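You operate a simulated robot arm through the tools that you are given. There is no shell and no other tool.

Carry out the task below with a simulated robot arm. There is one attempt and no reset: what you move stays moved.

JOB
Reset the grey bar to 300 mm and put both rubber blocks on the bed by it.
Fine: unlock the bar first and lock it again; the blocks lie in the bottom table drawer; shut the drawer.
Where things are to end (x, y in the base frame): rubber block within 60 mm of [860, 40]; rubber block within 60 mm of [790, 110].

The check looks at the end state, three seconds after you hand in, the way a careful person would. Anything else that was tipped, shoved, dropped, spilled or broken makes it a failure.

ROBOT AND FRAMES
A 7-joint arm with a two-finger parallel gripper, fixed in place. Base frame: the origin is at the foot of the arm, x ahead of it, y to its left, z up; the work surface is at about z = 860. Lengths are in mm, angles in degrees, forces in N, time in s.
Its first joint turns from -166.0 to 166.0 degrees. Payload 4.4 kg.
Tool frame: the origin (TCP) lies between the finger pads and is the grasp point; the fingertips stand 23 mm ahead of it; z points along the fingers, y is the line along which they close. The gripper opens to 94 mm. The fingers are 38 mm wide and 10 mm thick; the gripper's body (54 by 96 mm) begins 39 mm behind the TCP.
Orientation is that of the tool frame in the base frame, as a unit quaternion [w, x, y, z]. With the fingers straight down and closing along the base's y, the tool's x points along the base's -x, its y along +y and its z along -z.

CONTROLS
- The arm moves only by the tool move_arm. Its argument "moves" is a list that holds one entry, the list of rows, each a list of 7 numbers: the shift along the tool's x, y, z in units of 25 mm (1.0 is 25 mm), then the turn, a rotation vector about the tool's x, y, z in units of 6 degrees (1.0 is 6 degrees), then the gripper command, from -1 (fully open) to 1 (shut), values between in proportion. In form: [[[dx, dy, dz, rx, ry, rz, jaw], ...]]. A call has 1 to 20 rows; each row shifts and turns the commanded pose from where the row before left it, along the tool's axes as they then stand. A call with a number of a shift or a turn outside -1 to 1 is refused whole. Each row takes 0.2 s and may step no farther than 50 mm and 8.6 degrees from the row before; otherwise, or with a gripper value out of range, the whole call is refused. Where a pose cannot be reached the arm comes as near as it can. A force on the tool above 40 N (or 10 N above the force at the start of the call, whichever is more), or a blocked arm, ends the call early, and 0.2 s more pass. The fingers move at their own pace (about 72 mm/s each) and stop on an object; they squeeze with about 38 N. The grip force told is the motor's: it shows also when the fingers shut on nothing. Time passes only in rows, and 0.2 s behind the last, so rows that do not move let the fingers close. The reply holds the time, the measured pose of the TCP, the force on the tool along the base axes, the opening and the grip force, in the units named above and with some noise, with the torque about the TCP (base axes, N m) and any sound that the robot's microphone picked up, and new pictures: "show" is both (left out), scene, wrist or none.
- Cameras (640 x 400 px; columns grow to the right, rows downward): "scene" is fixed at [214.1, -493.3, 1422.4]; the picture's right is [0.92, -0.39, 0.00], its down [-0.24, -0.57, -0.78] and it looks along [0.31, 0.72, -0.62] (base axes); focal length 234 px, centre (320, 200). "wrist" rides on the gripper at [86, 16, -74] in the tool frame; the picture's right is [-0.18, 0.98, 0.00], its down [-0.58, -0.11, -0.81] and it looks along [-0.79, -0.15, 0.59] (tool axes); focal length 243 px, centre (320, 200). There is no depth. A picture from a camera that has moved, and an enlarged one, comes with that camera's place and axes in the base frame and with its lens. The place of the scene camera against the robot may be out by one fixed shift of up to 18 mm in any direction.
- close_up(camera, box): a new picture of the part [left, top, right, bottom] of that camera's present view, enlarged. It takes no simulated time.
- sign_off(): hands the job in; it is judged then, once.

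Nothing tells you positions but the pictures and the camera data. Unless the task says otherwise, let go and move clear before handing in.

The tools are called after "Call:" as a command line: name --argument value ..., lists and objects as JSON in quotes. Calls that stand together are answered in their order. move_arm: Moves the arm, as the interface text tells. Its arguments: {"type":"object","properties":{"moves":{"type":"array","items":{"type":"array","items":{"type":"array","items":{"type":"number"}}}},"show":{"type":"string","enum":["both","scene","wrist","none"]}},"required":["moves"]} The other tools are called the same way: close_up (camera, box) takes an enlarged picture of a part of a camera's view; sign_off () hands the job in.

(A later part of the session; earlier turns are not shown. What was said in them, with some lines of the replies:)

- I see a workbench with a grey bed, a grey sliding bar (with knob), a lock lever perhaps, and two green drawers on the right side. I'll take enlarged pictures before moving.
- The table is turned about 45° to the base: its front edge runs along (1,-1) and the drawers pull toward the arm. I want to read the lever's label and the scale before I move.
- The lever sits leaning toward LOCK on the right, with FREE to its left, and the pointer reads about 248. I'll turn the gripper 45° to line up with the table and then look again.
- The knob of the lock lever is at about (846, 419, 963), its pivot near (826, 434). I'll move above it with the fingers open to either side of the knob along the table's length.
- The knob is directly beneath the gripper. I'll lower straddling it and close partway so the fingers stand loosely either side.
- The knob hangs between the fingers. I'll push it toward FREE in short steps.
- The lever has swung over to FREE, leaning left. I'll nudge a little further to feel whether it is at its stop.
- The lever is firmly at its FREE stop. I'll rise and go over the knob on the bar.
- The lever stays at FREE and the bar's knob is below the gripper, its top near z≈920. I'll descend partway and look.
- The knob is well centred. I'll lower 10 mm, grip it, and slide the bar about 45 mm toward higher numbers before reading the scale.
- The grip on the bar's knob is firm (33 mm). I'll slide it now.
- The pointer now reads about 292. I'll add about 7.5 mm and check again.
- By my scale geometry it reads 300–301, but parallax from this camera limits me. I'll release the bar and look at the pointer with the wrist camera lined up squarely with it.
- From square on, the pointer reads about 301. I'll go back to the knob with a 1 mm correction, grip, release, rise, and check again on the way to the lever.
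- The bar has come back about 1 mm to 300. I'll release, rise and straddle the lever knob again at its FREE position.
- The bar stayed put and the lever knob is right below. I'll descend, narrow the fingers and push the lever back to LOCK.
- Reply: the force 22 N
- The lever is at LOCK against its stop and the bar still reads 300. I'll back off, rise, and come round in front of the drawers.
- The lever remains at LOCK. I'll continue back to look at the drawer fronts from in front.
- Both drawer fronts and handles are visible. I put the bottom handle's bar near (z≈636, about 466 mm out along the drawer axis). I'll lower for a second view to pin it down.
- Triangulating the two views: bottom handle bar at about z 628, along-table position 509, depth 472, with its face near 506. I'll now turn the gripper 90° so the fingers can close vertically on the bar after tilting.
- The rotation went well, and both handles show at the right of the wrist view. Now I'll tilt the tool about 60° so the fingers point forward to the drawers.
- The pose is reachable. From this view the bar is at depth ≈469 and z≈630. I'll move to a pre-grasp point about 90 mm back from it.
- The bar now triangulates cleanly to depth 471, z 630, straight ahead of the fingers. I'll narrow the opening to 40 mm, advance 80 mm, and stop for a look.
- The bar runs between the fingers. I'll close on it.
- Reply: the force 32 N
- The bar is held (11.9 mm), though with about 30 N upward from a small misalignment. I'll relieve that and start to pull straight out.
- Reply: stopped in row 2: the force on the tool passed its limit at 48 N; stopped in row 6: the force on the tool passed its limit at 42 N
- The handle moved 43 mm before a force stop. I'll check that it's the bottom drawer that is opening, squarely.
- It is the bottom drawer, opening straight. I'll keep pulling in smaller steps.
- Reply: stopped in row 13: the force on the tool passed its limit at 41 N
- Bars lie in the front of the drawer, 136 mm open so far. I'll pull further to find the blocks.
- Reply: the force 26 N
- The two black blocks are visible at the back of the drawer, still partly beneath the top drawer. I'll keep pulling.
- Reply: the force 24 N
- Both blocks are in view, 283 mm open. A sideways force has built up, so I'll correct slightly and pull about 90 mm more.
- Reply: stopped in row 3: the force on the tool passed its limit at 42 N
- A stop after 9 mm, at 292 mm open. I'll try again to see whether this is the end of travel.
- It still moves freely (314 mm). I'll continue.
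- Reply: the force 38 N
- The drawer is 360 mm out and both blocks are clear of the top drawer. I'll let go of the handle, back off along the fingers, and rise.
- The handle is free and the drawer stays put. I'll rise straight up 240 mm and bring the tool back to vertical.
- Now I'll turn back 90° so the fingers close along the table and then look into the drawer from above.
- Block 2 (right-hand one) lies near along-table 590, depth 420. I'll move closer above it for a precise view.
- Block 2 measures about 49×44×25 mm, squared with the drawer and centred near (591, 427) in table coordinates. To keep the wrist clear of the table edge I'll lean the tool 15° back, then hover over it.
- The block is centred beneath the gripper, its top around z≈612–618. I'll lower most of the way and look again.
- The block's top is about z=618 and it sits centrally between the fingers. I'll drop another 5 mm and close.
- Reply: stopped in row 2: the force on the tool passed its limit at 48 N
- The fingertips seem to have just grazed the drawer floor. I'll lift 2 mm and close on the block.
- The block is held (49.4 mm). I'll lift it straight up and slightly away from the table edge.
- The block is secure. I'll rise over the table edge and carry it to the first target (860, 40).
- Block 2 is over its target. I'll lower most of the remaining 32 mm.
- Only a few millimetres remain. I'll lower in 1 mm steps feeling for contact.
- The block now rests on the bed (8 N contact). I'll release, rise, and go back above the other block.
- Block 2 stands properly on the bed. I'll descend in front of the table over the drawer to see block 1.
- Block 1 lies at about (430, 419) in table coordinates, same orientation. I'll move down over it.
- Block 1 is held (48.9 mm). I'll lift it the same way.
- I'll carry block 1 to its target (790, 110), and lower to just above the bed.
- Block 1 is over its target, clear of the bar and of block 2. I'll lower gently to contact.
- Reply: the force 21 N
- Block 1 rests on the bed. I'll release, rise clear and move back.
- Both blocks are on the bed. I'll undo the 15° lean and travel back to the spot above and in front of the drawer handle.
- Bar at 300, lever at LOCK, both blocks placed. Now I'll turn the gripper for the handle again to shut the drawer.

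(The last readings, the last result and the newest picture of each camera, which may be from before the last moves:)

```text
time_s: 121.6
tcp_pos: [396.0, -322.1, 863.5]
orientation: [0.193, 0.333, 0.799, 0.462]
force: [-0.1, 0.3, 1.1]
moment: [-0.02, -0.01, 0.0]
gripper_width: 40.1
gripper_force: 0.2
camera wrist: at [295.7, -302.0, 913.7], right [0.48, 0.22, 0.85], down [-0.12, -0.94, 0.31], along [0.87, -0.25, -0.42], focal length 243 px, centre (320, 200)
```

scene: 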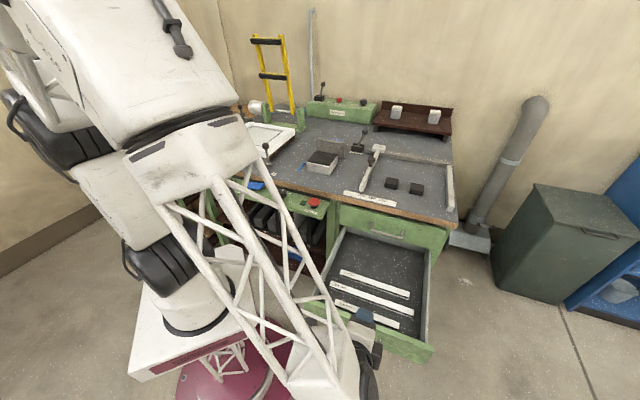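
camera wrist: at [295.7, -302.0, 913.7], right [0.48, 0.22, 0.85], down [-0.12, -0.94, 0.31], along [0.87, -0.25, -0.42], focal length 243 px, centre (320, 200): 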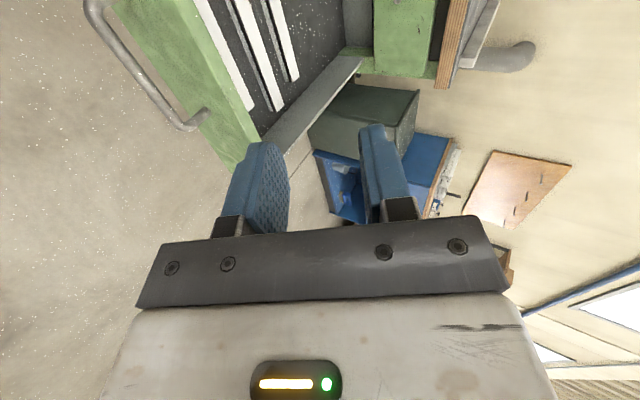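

The alignment repeats. I'll go straight down 200 mm to the pre-grasp point before the handle.

Call:
move_arm --moves '[[[0, -0.866, 0.5, 0, 0, 0, 0.15], [0, -0.866, 0.5, 0, 0, 0, 0.15], [0, -0.866, 0.5, 0, 0, 0, 0.15], [0, -0.866, 0.5, 0, 0, 0, 0.15], [0, -0.866, 0.5, 0, 0, 0, 0.15], [0, -0.866, 0.5, 0, 0, 0, 0.15], [0, -0.866, 0.5, 0, 0, 0, 0.15], [0, -0.866, 0.5, 0, 0, 0, 0.15], [0, 0, 0, 0, 0, 0, 0.15]]]'

Call:
close_up --camera "wrist" --box '[200, 20, 456, 180]'

```text
time_s: 123.6
tcp_pos: [397.2, -322.1, 662.0]
orientation: [0.193, 0.334, 0.8, 0.461]
force: [0.7, -0.3, 0.8]
moment: [0.0, -0.02, -0.01]
gripper_width: 40.0
gripper_force: 0.1
camera wrist: at [296.3, -301.4, 713.4], right [0.48, 0.22, 0.85], down [-0.12, -0.94, 0.31], along [0.87, -0.25, -0.42], focal length 243 px, centre (320, 200)
```

scene: 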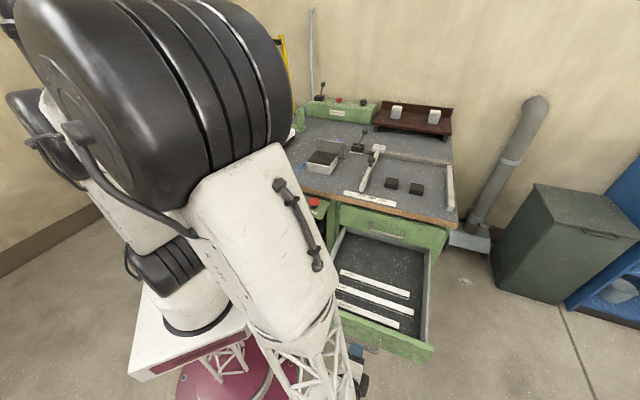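
wrist: 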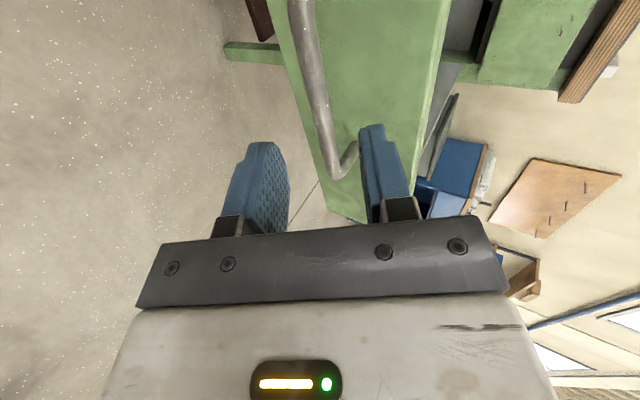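

```text
2.50 times, centred on (328, 100) of wrist
camera zoom: at [296.3, -301.4, 713.4], right [0.48, 0.22, 0.85], down [-0.12, -0.94, 0.31], along [0.87, -0.25, -0.42], focal length 606 px, centre (300, 450)
```

zoom: 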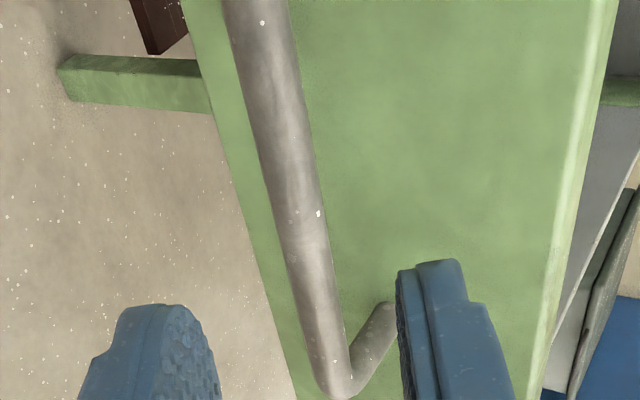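

The handle is just where I left it. I'll advance 51 mm and grip it.

Call:
move_arm --moves '[[[0, 0.03, 0.68, 0, 0, 0, 0.15], [0, 0.03, 0.68, 0, 0, 0, 0.15], [0, 0.03, 0.68, 0, 0, 0, 0.15], [0, 0, 0, 0, 0, 0, 0.6], [0, 0, 0, 0, 0, 0, 1], [0, 0, 0, 0, 0, 0, 1]]]' --show "wrist"

```text
time_s: 124.9
tcp_pos: [427.7, -289.8, 639.2]
orientation: [0.192, 0.334, 0.8, 0.46]
force: [5.8, -4.5, -10.7]
moment: [0.23, 0.32, 0.04]
gripper_width: 11.8
gripper_force: 44.9
stopped in row 6: the force on the tool passed its limit at 43 N (the readings are from after the stop); the commanded pose is now the measured one
camera wrist: at [328.1, -268.5, 689.5], right [0.48, 0.21, 0.85], down [-0.13, -0.94, 0.31], along [0.87, -0.26, -0.43], focal length 243 px, centre (320, 200)
```

wrist: 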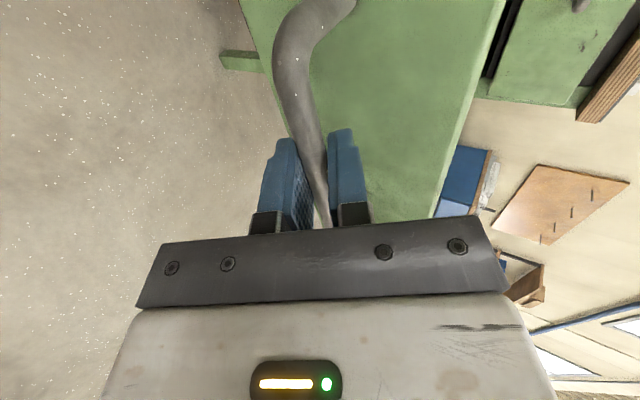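

The handle is gripped again. I'll push the drawer in, in small steps.

Call:
move_arm --moves '[[[0, 0.08, 0.139, 0, 0, 0, 1], [0, 0.15, 0.26, 0, 0, 0, 1], [0, 0.15, 0.26, 0, 0, 0, 1], [0, 0.15, 0.26, 0, 0, 0, 1], [0, 0.15, 0.26, 0, 0, 0, 1], [0, 0.15, 0.26, 0, 0, 0, 1], [0, 0.15, 0.26, 0, 0, 0, 1], [0, 0.15, 0.26, 0, 0, 0, 1], [0, 0.15, 0.26, 0, 0, 0, 1], [0, 0.15, 0.26, 0, 0, 0, 1], [0, 0.15, 0.26, 0, 0, 0, 1], [0, 0.15, 0.26, 0, 0, 0, 1]]]' --show "scene"

```text
time_s: 127.5
tcp_pos: [489.9, -228.4, 639.7]
orientation: [0.191, 0.335, 0.799, 0.461]
force: [2.7, -5.3, -17.5]
moment: [-0.09, 0.04, -1.28]
gripper_width: 12.0
gripper_force: 44.8
```

scene: 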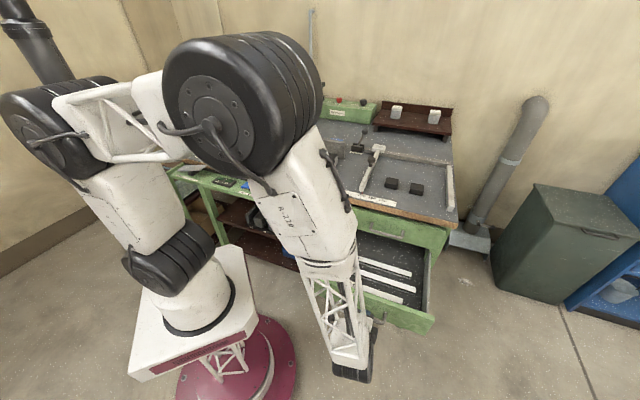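

Call:
move_arm --moves '[[[0, 0.03, 0.17, 0, 0, 0, 1], [0, 0.15, 0.26, 0, 0, 0, 1], [0, 0.15, 0.26, 0, 0, 0, 1], [0, 0.15, 0.26, 0, 0, 0, 1], [0, 0.15, 0.26, 0, 0, 0, 1], [0, 0.15, 0.26, 0, 0, 0, 1], [0, 0.15, 0.26, 0, 0, 0, 1], [0, 0.15, 0.26, 0, 0, 0, 1], [0, 0.15, 0.26, 0, 0, 0, 1], [0, 0.15, 0.26, 0, 0, 0, 1], [0, 0.15, 0.26, 0, 0, 0, 1], [0, 0.15, 0.26, 0, 0, 0, 1], [0, 0.15, 0.26, 0, 0, 0, 1], [0, 0.15, 0.26, 0, 0, 0, 1]]]' --show "scene"

```text
time_s: 128.3
tcp_pos: [501.9, -216.5, 638.2]
orientation: [0.191, 0.333, 0.799, 0.462]
force: [-0.3, 2.5, 4.0]
moment: [0.76, 0.71, -0.46]
gripper_width: 12.1
gripper_force: 45.2
stopped in row 3: the force on the tool passed its limit at 42 N (the readings are from after the stop); the commanded pose is now the measured one
```

scene: 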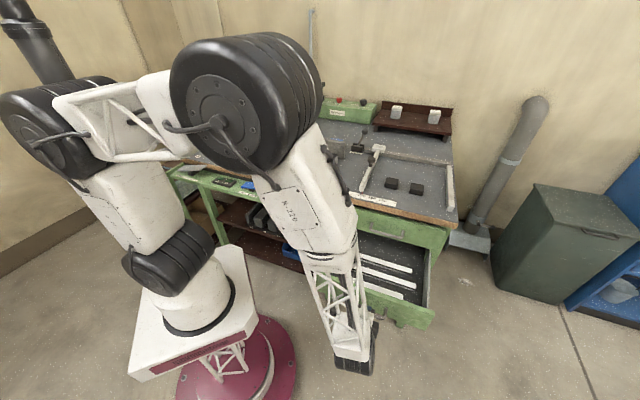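

Still moving straight; the stop just reset the built-up stress. I'll continue.

Call:
move_arm --moves '[[[0, 0.08, 0.139, 0, 0, 0, 1], [0, 0.15, 0.26, 0, 0, 0, 1], [0, 0.15, 0.26, 0, 0, 0, 1], [0, 0.15, 0.26, 0, 0, 0, 1], [0, 0.15, 0.26, 0, 0, 0, 1], [0, 0.15, 0.26, 0, 0, 0, 1], [0, 0.15, 0.26, 0, 0, 0, 1], [0, 0.15, 0.26, 0, 0, 0, 1], [0, 0.15, 0.26, 0, 0, 0, 1], [0, 0.15, 0.26, 0, 0, 0, 1], [0, 0.15, 0.26, 0, 0, 0, 1], [0, 0.15, 0.26, 0, 0, 0, 1]]]' --show "none"

```text
time_s: 130.9
tcp_pos: [563.6, -154.8, 638.8]
orientation: [0.191, 0.334, 0.8, 0.461]
force: [-18.1, 13.6, 11.8]
moment: [0.76, 0.72, 0.12]
gripper_width: 11.9
gripper_force: 44.9
```

Call:
move_arm --moves '[[[0.05, 0.1, 0.13, 0, 0, 0, 1], [0.01, 0.15, 0.26, 0, 0, 0, 1], [0.01, 0.15, 0.26, 0, 0, 0, 1], [0.01, 0.15, 0.26, 0, 0, 0, 1], [0.01, 0.15, 0.26, 0, 0, 0, 1], [0.01, 0.15, 0.26, 0, 0, 0, 1], [0.01, 0.15, 0.26, 0, 0, 0, 1], [0.01, 0.15, 0.26, 0, 0, 0, 1], [0.01, 0.15, 0.26, 0, 0, 0, 1], [0.01, 0.15, 0.26, 0, 0, 0, 1], [0.01, 0.15, 0.26, 0, 0, 0, 1], [0.01, 0.15, 0.26, 0, 0, 0, 1]]]' --show "scene"

```text
time_s: 131.6
tcp_pos: [571.4, -146.5, 639.2]
orientation: [0.192, 0.334, 0.8, 0.46]
force: [6.8, -4.0, -12.8]
moment: [0.47, 0.62, 0.47]
gripper_width: 11.7
gripper_force: 45.0
stopped in row 3: the force on the tool passed its limit at 43 N (the readings are from after the stop); the commanded pose is now the measured one
```

scene: 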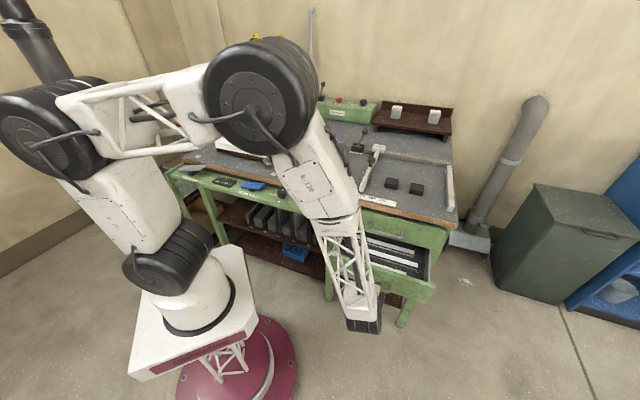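

Call:
move_arm --moves '[[[0, 0.08, 0.139, 0, 0, 0, 1], [0, 0.15, 0.26, 0, 0, 0, 1], [0, 0.15, 0.26, 0, 0, 0, 1], [0, 0.15, 0.26, 0, 0, 0, 1], [0, 0.15, 0.26, 0, 0, 0, 1], [0, 0.15, 0.26, 0, 0, 0, 1], [0, 0.15, 0.26, 0, 0, 0, 1], [0, 0.15, 0.26, 0, 0, 0, 1], [0, 0.15, 0.26, 0, 0, 0, 1], [0, 0.15, 0.26, 0, 0, 0, 1], [0, 0.15, 0.26, 0, 0, 0, 1], [0, 0.15, 0.26, 0, 0, 0, 1]]]' --show "scene"

```text
time_s: 132.8
tcp_pos: [596.7, -123.3, 638.2]
orientation: [0.192, 0.335, 0.8, 0.46]
force: [8.1, -4.7, -9.7]
moment: [0.34, 0.36, 0.19]
gripper_width: 12.2
gripper_force: 44.9
stopped in row 6: the force on the tool passed its limit at 41 N (the readings are from after the stop); the commanded pose is now the measured one
```

scene: 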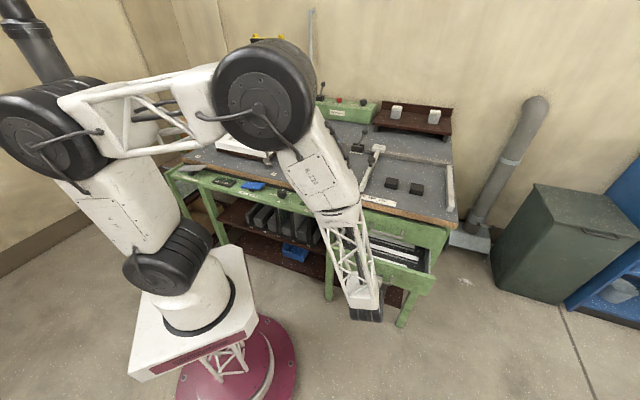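

Call:
move_arm --moves '[[[0, 0.08, 0.139, 0, 0, 0, 1], [0, 0.15, 0.26, 0, 0, 0, 1], [0, 0.15, 0.26, 0, 0, 0, 1], [0, 0.15, 0.26, 0, 0, 0, 1], [0, 0.15, 0.26, 0, 0, 0, 1], [0, 0.15, 0.26, 0, 0, 0, 1], [0, 0.15, 0.26, 0, 0, 0, 1], [0, 0.15, 0.26, 0, 0, 0, 1], [0, 0.15, 0.26, 0, 0, 0, 1], [0, 0.15, 0.26, 0, 0, 0, 1], [0, 0.15, 0.26, 0, 0, 0, 1]]]' --show "none"

```text
time_s: 135.2
tcp_pos: [650.1, -67.3, 638.4]
orientation: [0.192, 0.335, 0.8, 0.46]
force: [-5.9, 2.3, -4.6]
moment: [-0.21, -0.2, -0.77]
gripper_width: 11.9
gripper_force: 44.8
```

About 47 mm remain. I'll slow down near the end.

Call:
move_arm --moves '[[[0, 0.1, 0.173, 0, 0, 0, 1], [0, 0.15, 0.26, 0, 0, 0, 1], [0, 0.15, 0.26, 0, 0, 0, 1], [0, 0.15, 0.26, 0, 0, 0, 1], [0, 0.1, 0.173, 0, 0, 0, 1], [0, 0.08, 0.139, 0, 0, 0, 1]]]' --show "scene"

Call:
close_up --camera "scene" --box '[310, 180, 470, 280]'

```text
time_s: 136.6
tcp_pos: [676.7, -40.4, 638.1]
orientation: [0.191, 0.334, 0.8, 0.461]
force: [-19.0, 14.4, -1.1]
moment: [0.09, 0.17, -0.2]
gripper_width: 12.0
gripper_force: 44.9
```

scene: 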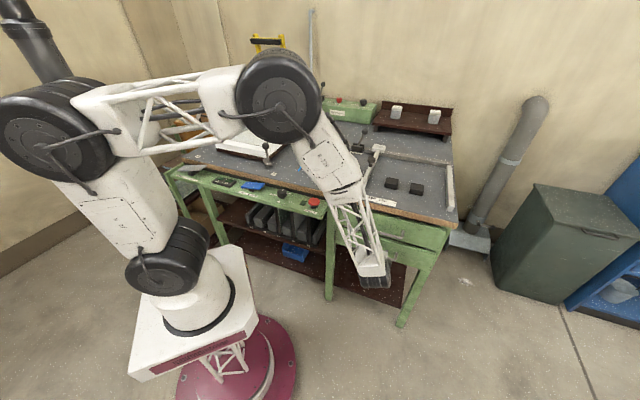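

```text
4.00 times, centred on (390, 230) of scene
camera zoom: at [214.1, -493.3, 1422.4], right [0.92, -0.39, 0.0], down [-0.24, -0.57, -0.78], along [0.31, 0.72, -0.62], focal length 936 px, centre (40, 80)
```

zoom: 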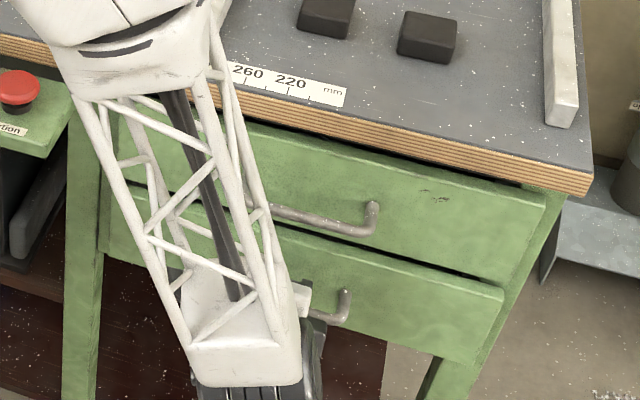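

About 10 mm to go; I'll relieve the side force and push on in 3 mm steps until it seats.

Call:
move_arm --moves '[[[0.06, 0.02, 0.035, 0, 0, 0, 1], [0, 0.06, 0.104, 0, 0, 0, 1], [0, 0.06, 0.104, 0, 0, 0, 1], [0, 0.06, 0.104, 0, 0, 0, 1], [0, 0.06, 0.104, 0, 0, 0, 1], [0, 0.04, 0.07, 0, 0, 0, 1], [0, 0.04, 0.07, 0, 0, 0, 1]]]' --show "wrist"

Call:
close_up --camera "scene" --box '[310, 180, 470, 280]'

```text
time_s: 137.5
tcp_pos: [683.5, -35.7, 639.1]
orientation: [0.192, 0.335, 0.799, 0.46]
force: [8.9, -1.3, -13.2]
moment: [0.19, 0.23, 0.46]
gripper_width: 11.7
gripper_force: 45.1
stopped in row 4: the force on the tool passed its limit at 42 N (the readings are from after the stop); the commanded pose is now the measured one
camera wrist: at [582.9, -13.4, 689.6], right [0.48, 0.21, 0.85], down [-0.13, -0.94, 0.31], along [0.87, -0.26, -0.43], focal length 243 px, centre (320, 200)
```

wrist: 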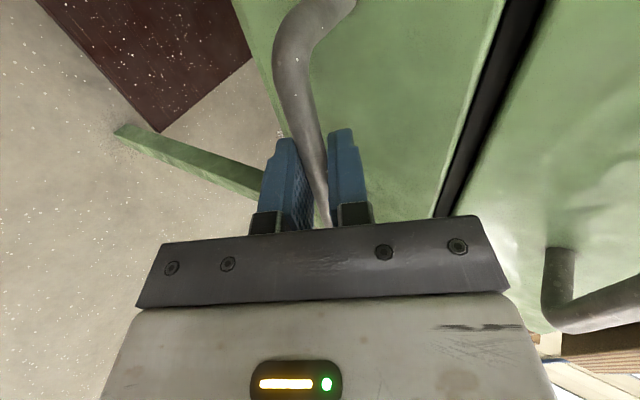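

```text
4.00 times, centred on (390, 230) of scene
camera zoom: at [214.1, -493.3, 1422.4], right [0.92, -0.39, 0.0], down [-0.24, -0.57, -0.78], along [0.31, 0.72, -0.62], focal length 936 px, centre (40, 80)
```

zoom: 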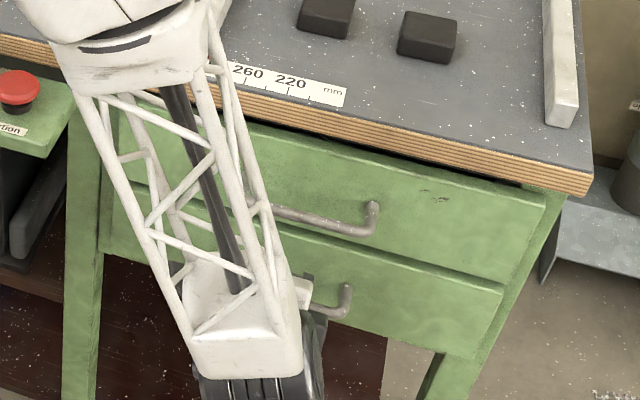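

The drawer looks almost shut (1–2 mm perhaps). I'll push once more to feel the stop.

Call:
move_arm --moves '[[[0, 0.02, 0.035, 0, 0, 0, 1], [0, 0.03, 0.052, 0, 0, 0, 1], [0, 0.03, 0.052, 0, 0, 0, 1], [0, 0.03, 0.052, 0, 0, 0, 1], [0, 0.03, 0.052, 0, 0, 0, 1]]]' --show "none"

Call:
close_up --camera "scene" --box '[390, 210, 454, 250]'

```text
time_s: 138.3
tcp_pos: [685.0, -33.5, 639.3]
orientation: [0.192, 0.336, 0.8, 0.459]
force: [-6.9, -12.6, 1.7]
moment: [0.03, 0.01, 0.85]
gripper_width: 11.7
gripper_force: 44.4
stopped in row 3: the force on the tool passed its limit at 46 N (the readings are from after the stop); the commanded pose is now the measured one
```

```text
10.00 times, centred on (422, 230) of scene
camera zoom: at [214.1, -493.3, 1422.4], right [0.92, -0.39, 0.0], down [-0.24, -0.57, -0.78], along [0.31, 0.72, -0.62], focal length 2341 px, centre (-700, -100)
```

zoom: 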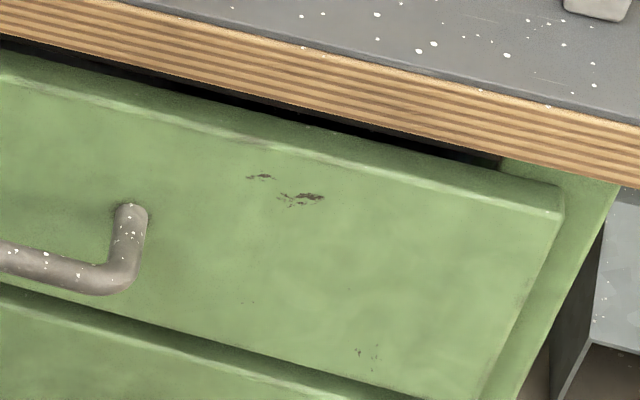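

The stop now pushes straight back, so the drawer is home. I'll release and back off, then inspect.

Call:
move_arm --moves '[[[0, 0, 0, 0, 0, 0, 0.6], [0, 0, 0, 0, 0, 0, 0.15], [0, 0, 0, 0, 0, 0, 0.15], [0, 0, -0.4, 0, 0, 0, 0.15], [0, 0, -0.8, 0, 0, 0, 0.15], [0, 0, -0.8, 0, 0, 0, 0.15], [0, 0, -1, 0, 0, 0, 0.15], [0, 0, -1, 0, 0, 0, 0.15], [0, 0, -1, 0, 0, 0, 0.15], [0, 0, -1, 0, 0, 0, 0.15], [0, 0, -1, 0, 0, 0, 0.15], [0, 0, 0, 0, 0, 0, 0.15]]]'

Call:
close_up --camera "scene" --box '[310, 180, 470, 280]'

Call:
close_up --camera "wrist" --box '[200, 0, 520, 200]'

```text
time_s: 140.9
tcp_pos: [577.0, -138.6, 729.1]
orientation: [0.192, 0.336, 0.8, 0.459]
force: [0.2, 0.0, 1.0]
moment: [-0.02, -0.01, -0.01]
gripper_width: 39.9
gripper_force: 0.0
camera wrist: at [477.0, -117.4, 778.2], right [0.48, 0.21, 0.85], down [-0.13, -0.94, 0.31], along [0.87, -0.26, -0.43], focal length 243 px, centre (320, 200)
```

scene: 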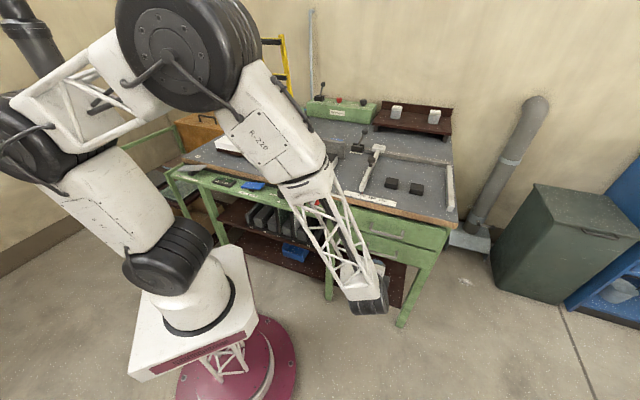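
wrist: 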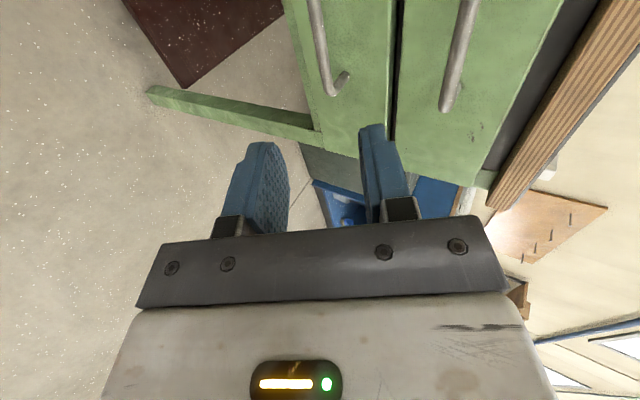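

```text
4.00 times, centred on (390, 230) of scene
camera zoom: at [214.1, -493.3, 1422.4], right [0.92, -0.39, 0.0], down [-0.24, -0.57, -0.78], along [0.31, 0.72, -0.62], focal length 936 px, centre (40, 80)
```

zoom: 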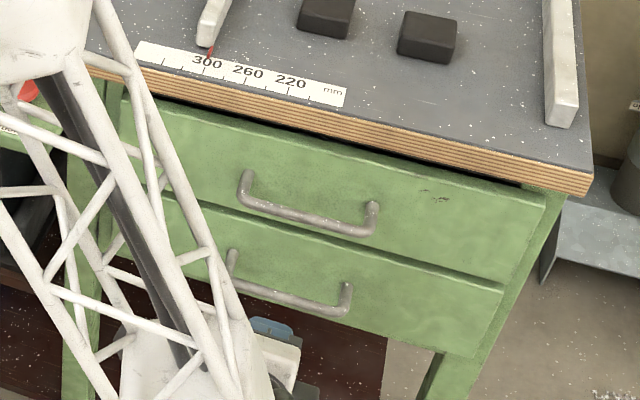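

```text
2.00 times, centred on (360, 100) of wrist
camera zoom: at [477.0, -117.4, 778.2], right [0.48, 0.21, 0.85], down [-0.13, -0.94, 0.31], along [0.87, -0.26, -0.43], focal length 485 px, centre (240, 400)
```

zoom: 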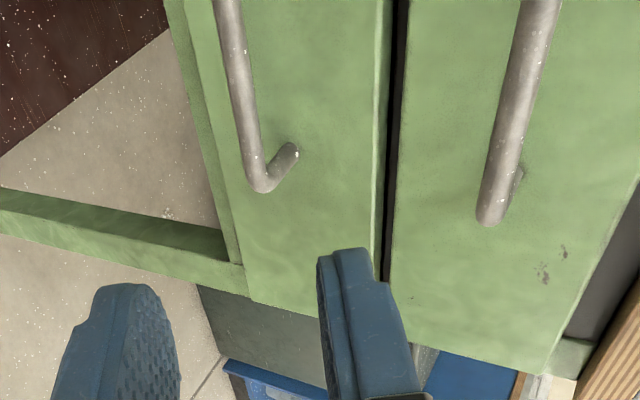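

Call:
close_up --camera "scene" --box '[300, 180, 480, 292]'

Call:
close_up --camera "scene" --box '[300, 120, 480, 232]'

Call:
close_up --camera "scene" --box '[344, 184, 376, 204]'

```text
3.56 times, centred on (390, 236) of scene
camera zoom: at [214.1, -493.3, 1422.4], right [0.92, -0.39, 0.0], down [-0.24, -0.57, -0.78], along [0.31, 0.72, -0.62], focal length 832 px, centre (71, 72)
```

zoom: 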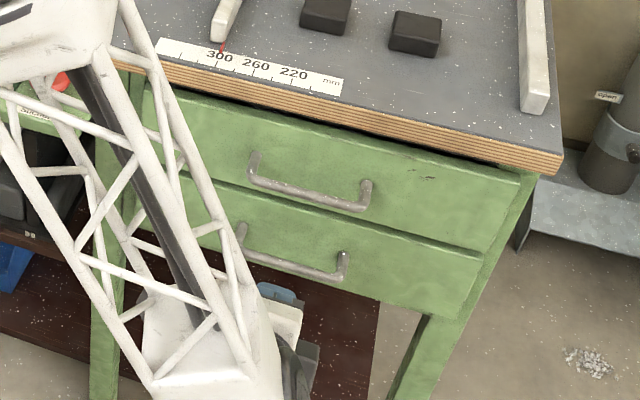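

```text
3.56 times, centred on (390, 176) of scene
camera zoom: at [214.1, -493.3, 1422.4], right [0.92, -0.39, 0.0], down [-0.24, -0.57, -0.78], along [0.31, 0.72, -0.62], focal length 832 px, centre (71, 285)
```

zoom: 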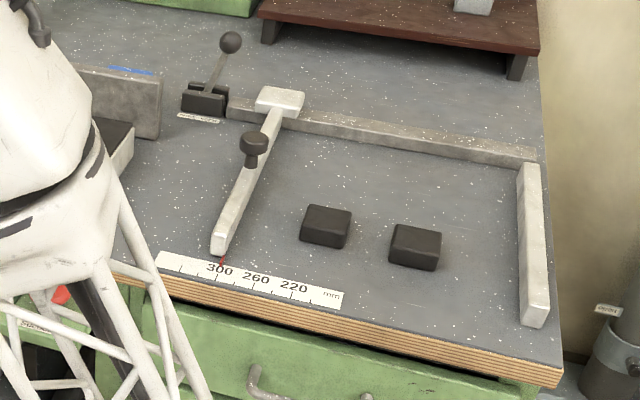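

```text
16.00 times, centred on (360, 194) of scene
camera zoom: at [214.1, -493.3, 1422.4], right [0.92, -0.39, 0.0], down [-0.24, -0.57, -0.78], along [0.31, 0.72, -0.62], focal length 3746 px, centre (-320, 296)
```

zoom: 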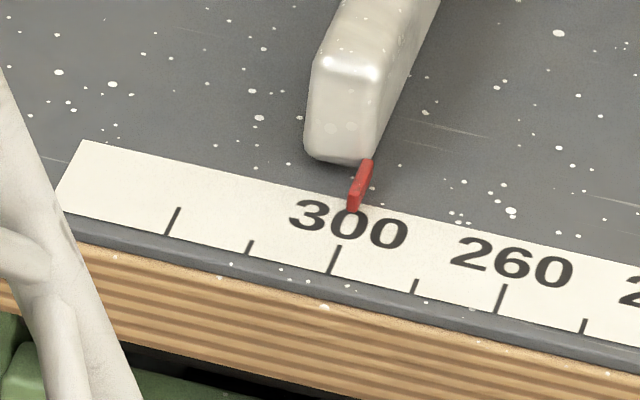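

The drawer front matches its original shut position exactly. The bar reads 300 with the lever at LOCK, both blocks lie on the bed at their targets, and the gripper is clear, so I'm handing in.

Call:
sign_off

```text
The job is handed in.
```

The grey bar is set to 300 mm and locked again. Both rubber blocks are on the bed, and the bottom drawer is shut. I've handed the job in but have not seen the check's result.

- **Bar:** It was at about 248 mm. I unlocked it, slid it across and corrected it by about 1 mm. The pointer reads 300, to within about 1 mm. The lock lever is back at LOCK, and the pointer did not move when it was thrown.
- **Blocks:** One was set down at about (861, 37) and the other at about (792, 107). These are the gripper's readings at release. Both are within about 5 mm of their targets and rest flat.
- **Drawer:** I pushed it in until it met its stop. In the scene picture its front and handle line up with where they were at the start. The three strips in it did not appear to move.

While I was picking up the first block, the fingertips appear to have touched the drawer floor lightly. A brief force of 48 N stopped the arm. I lifted slightly and carried on, and saw no damage in the pictures.
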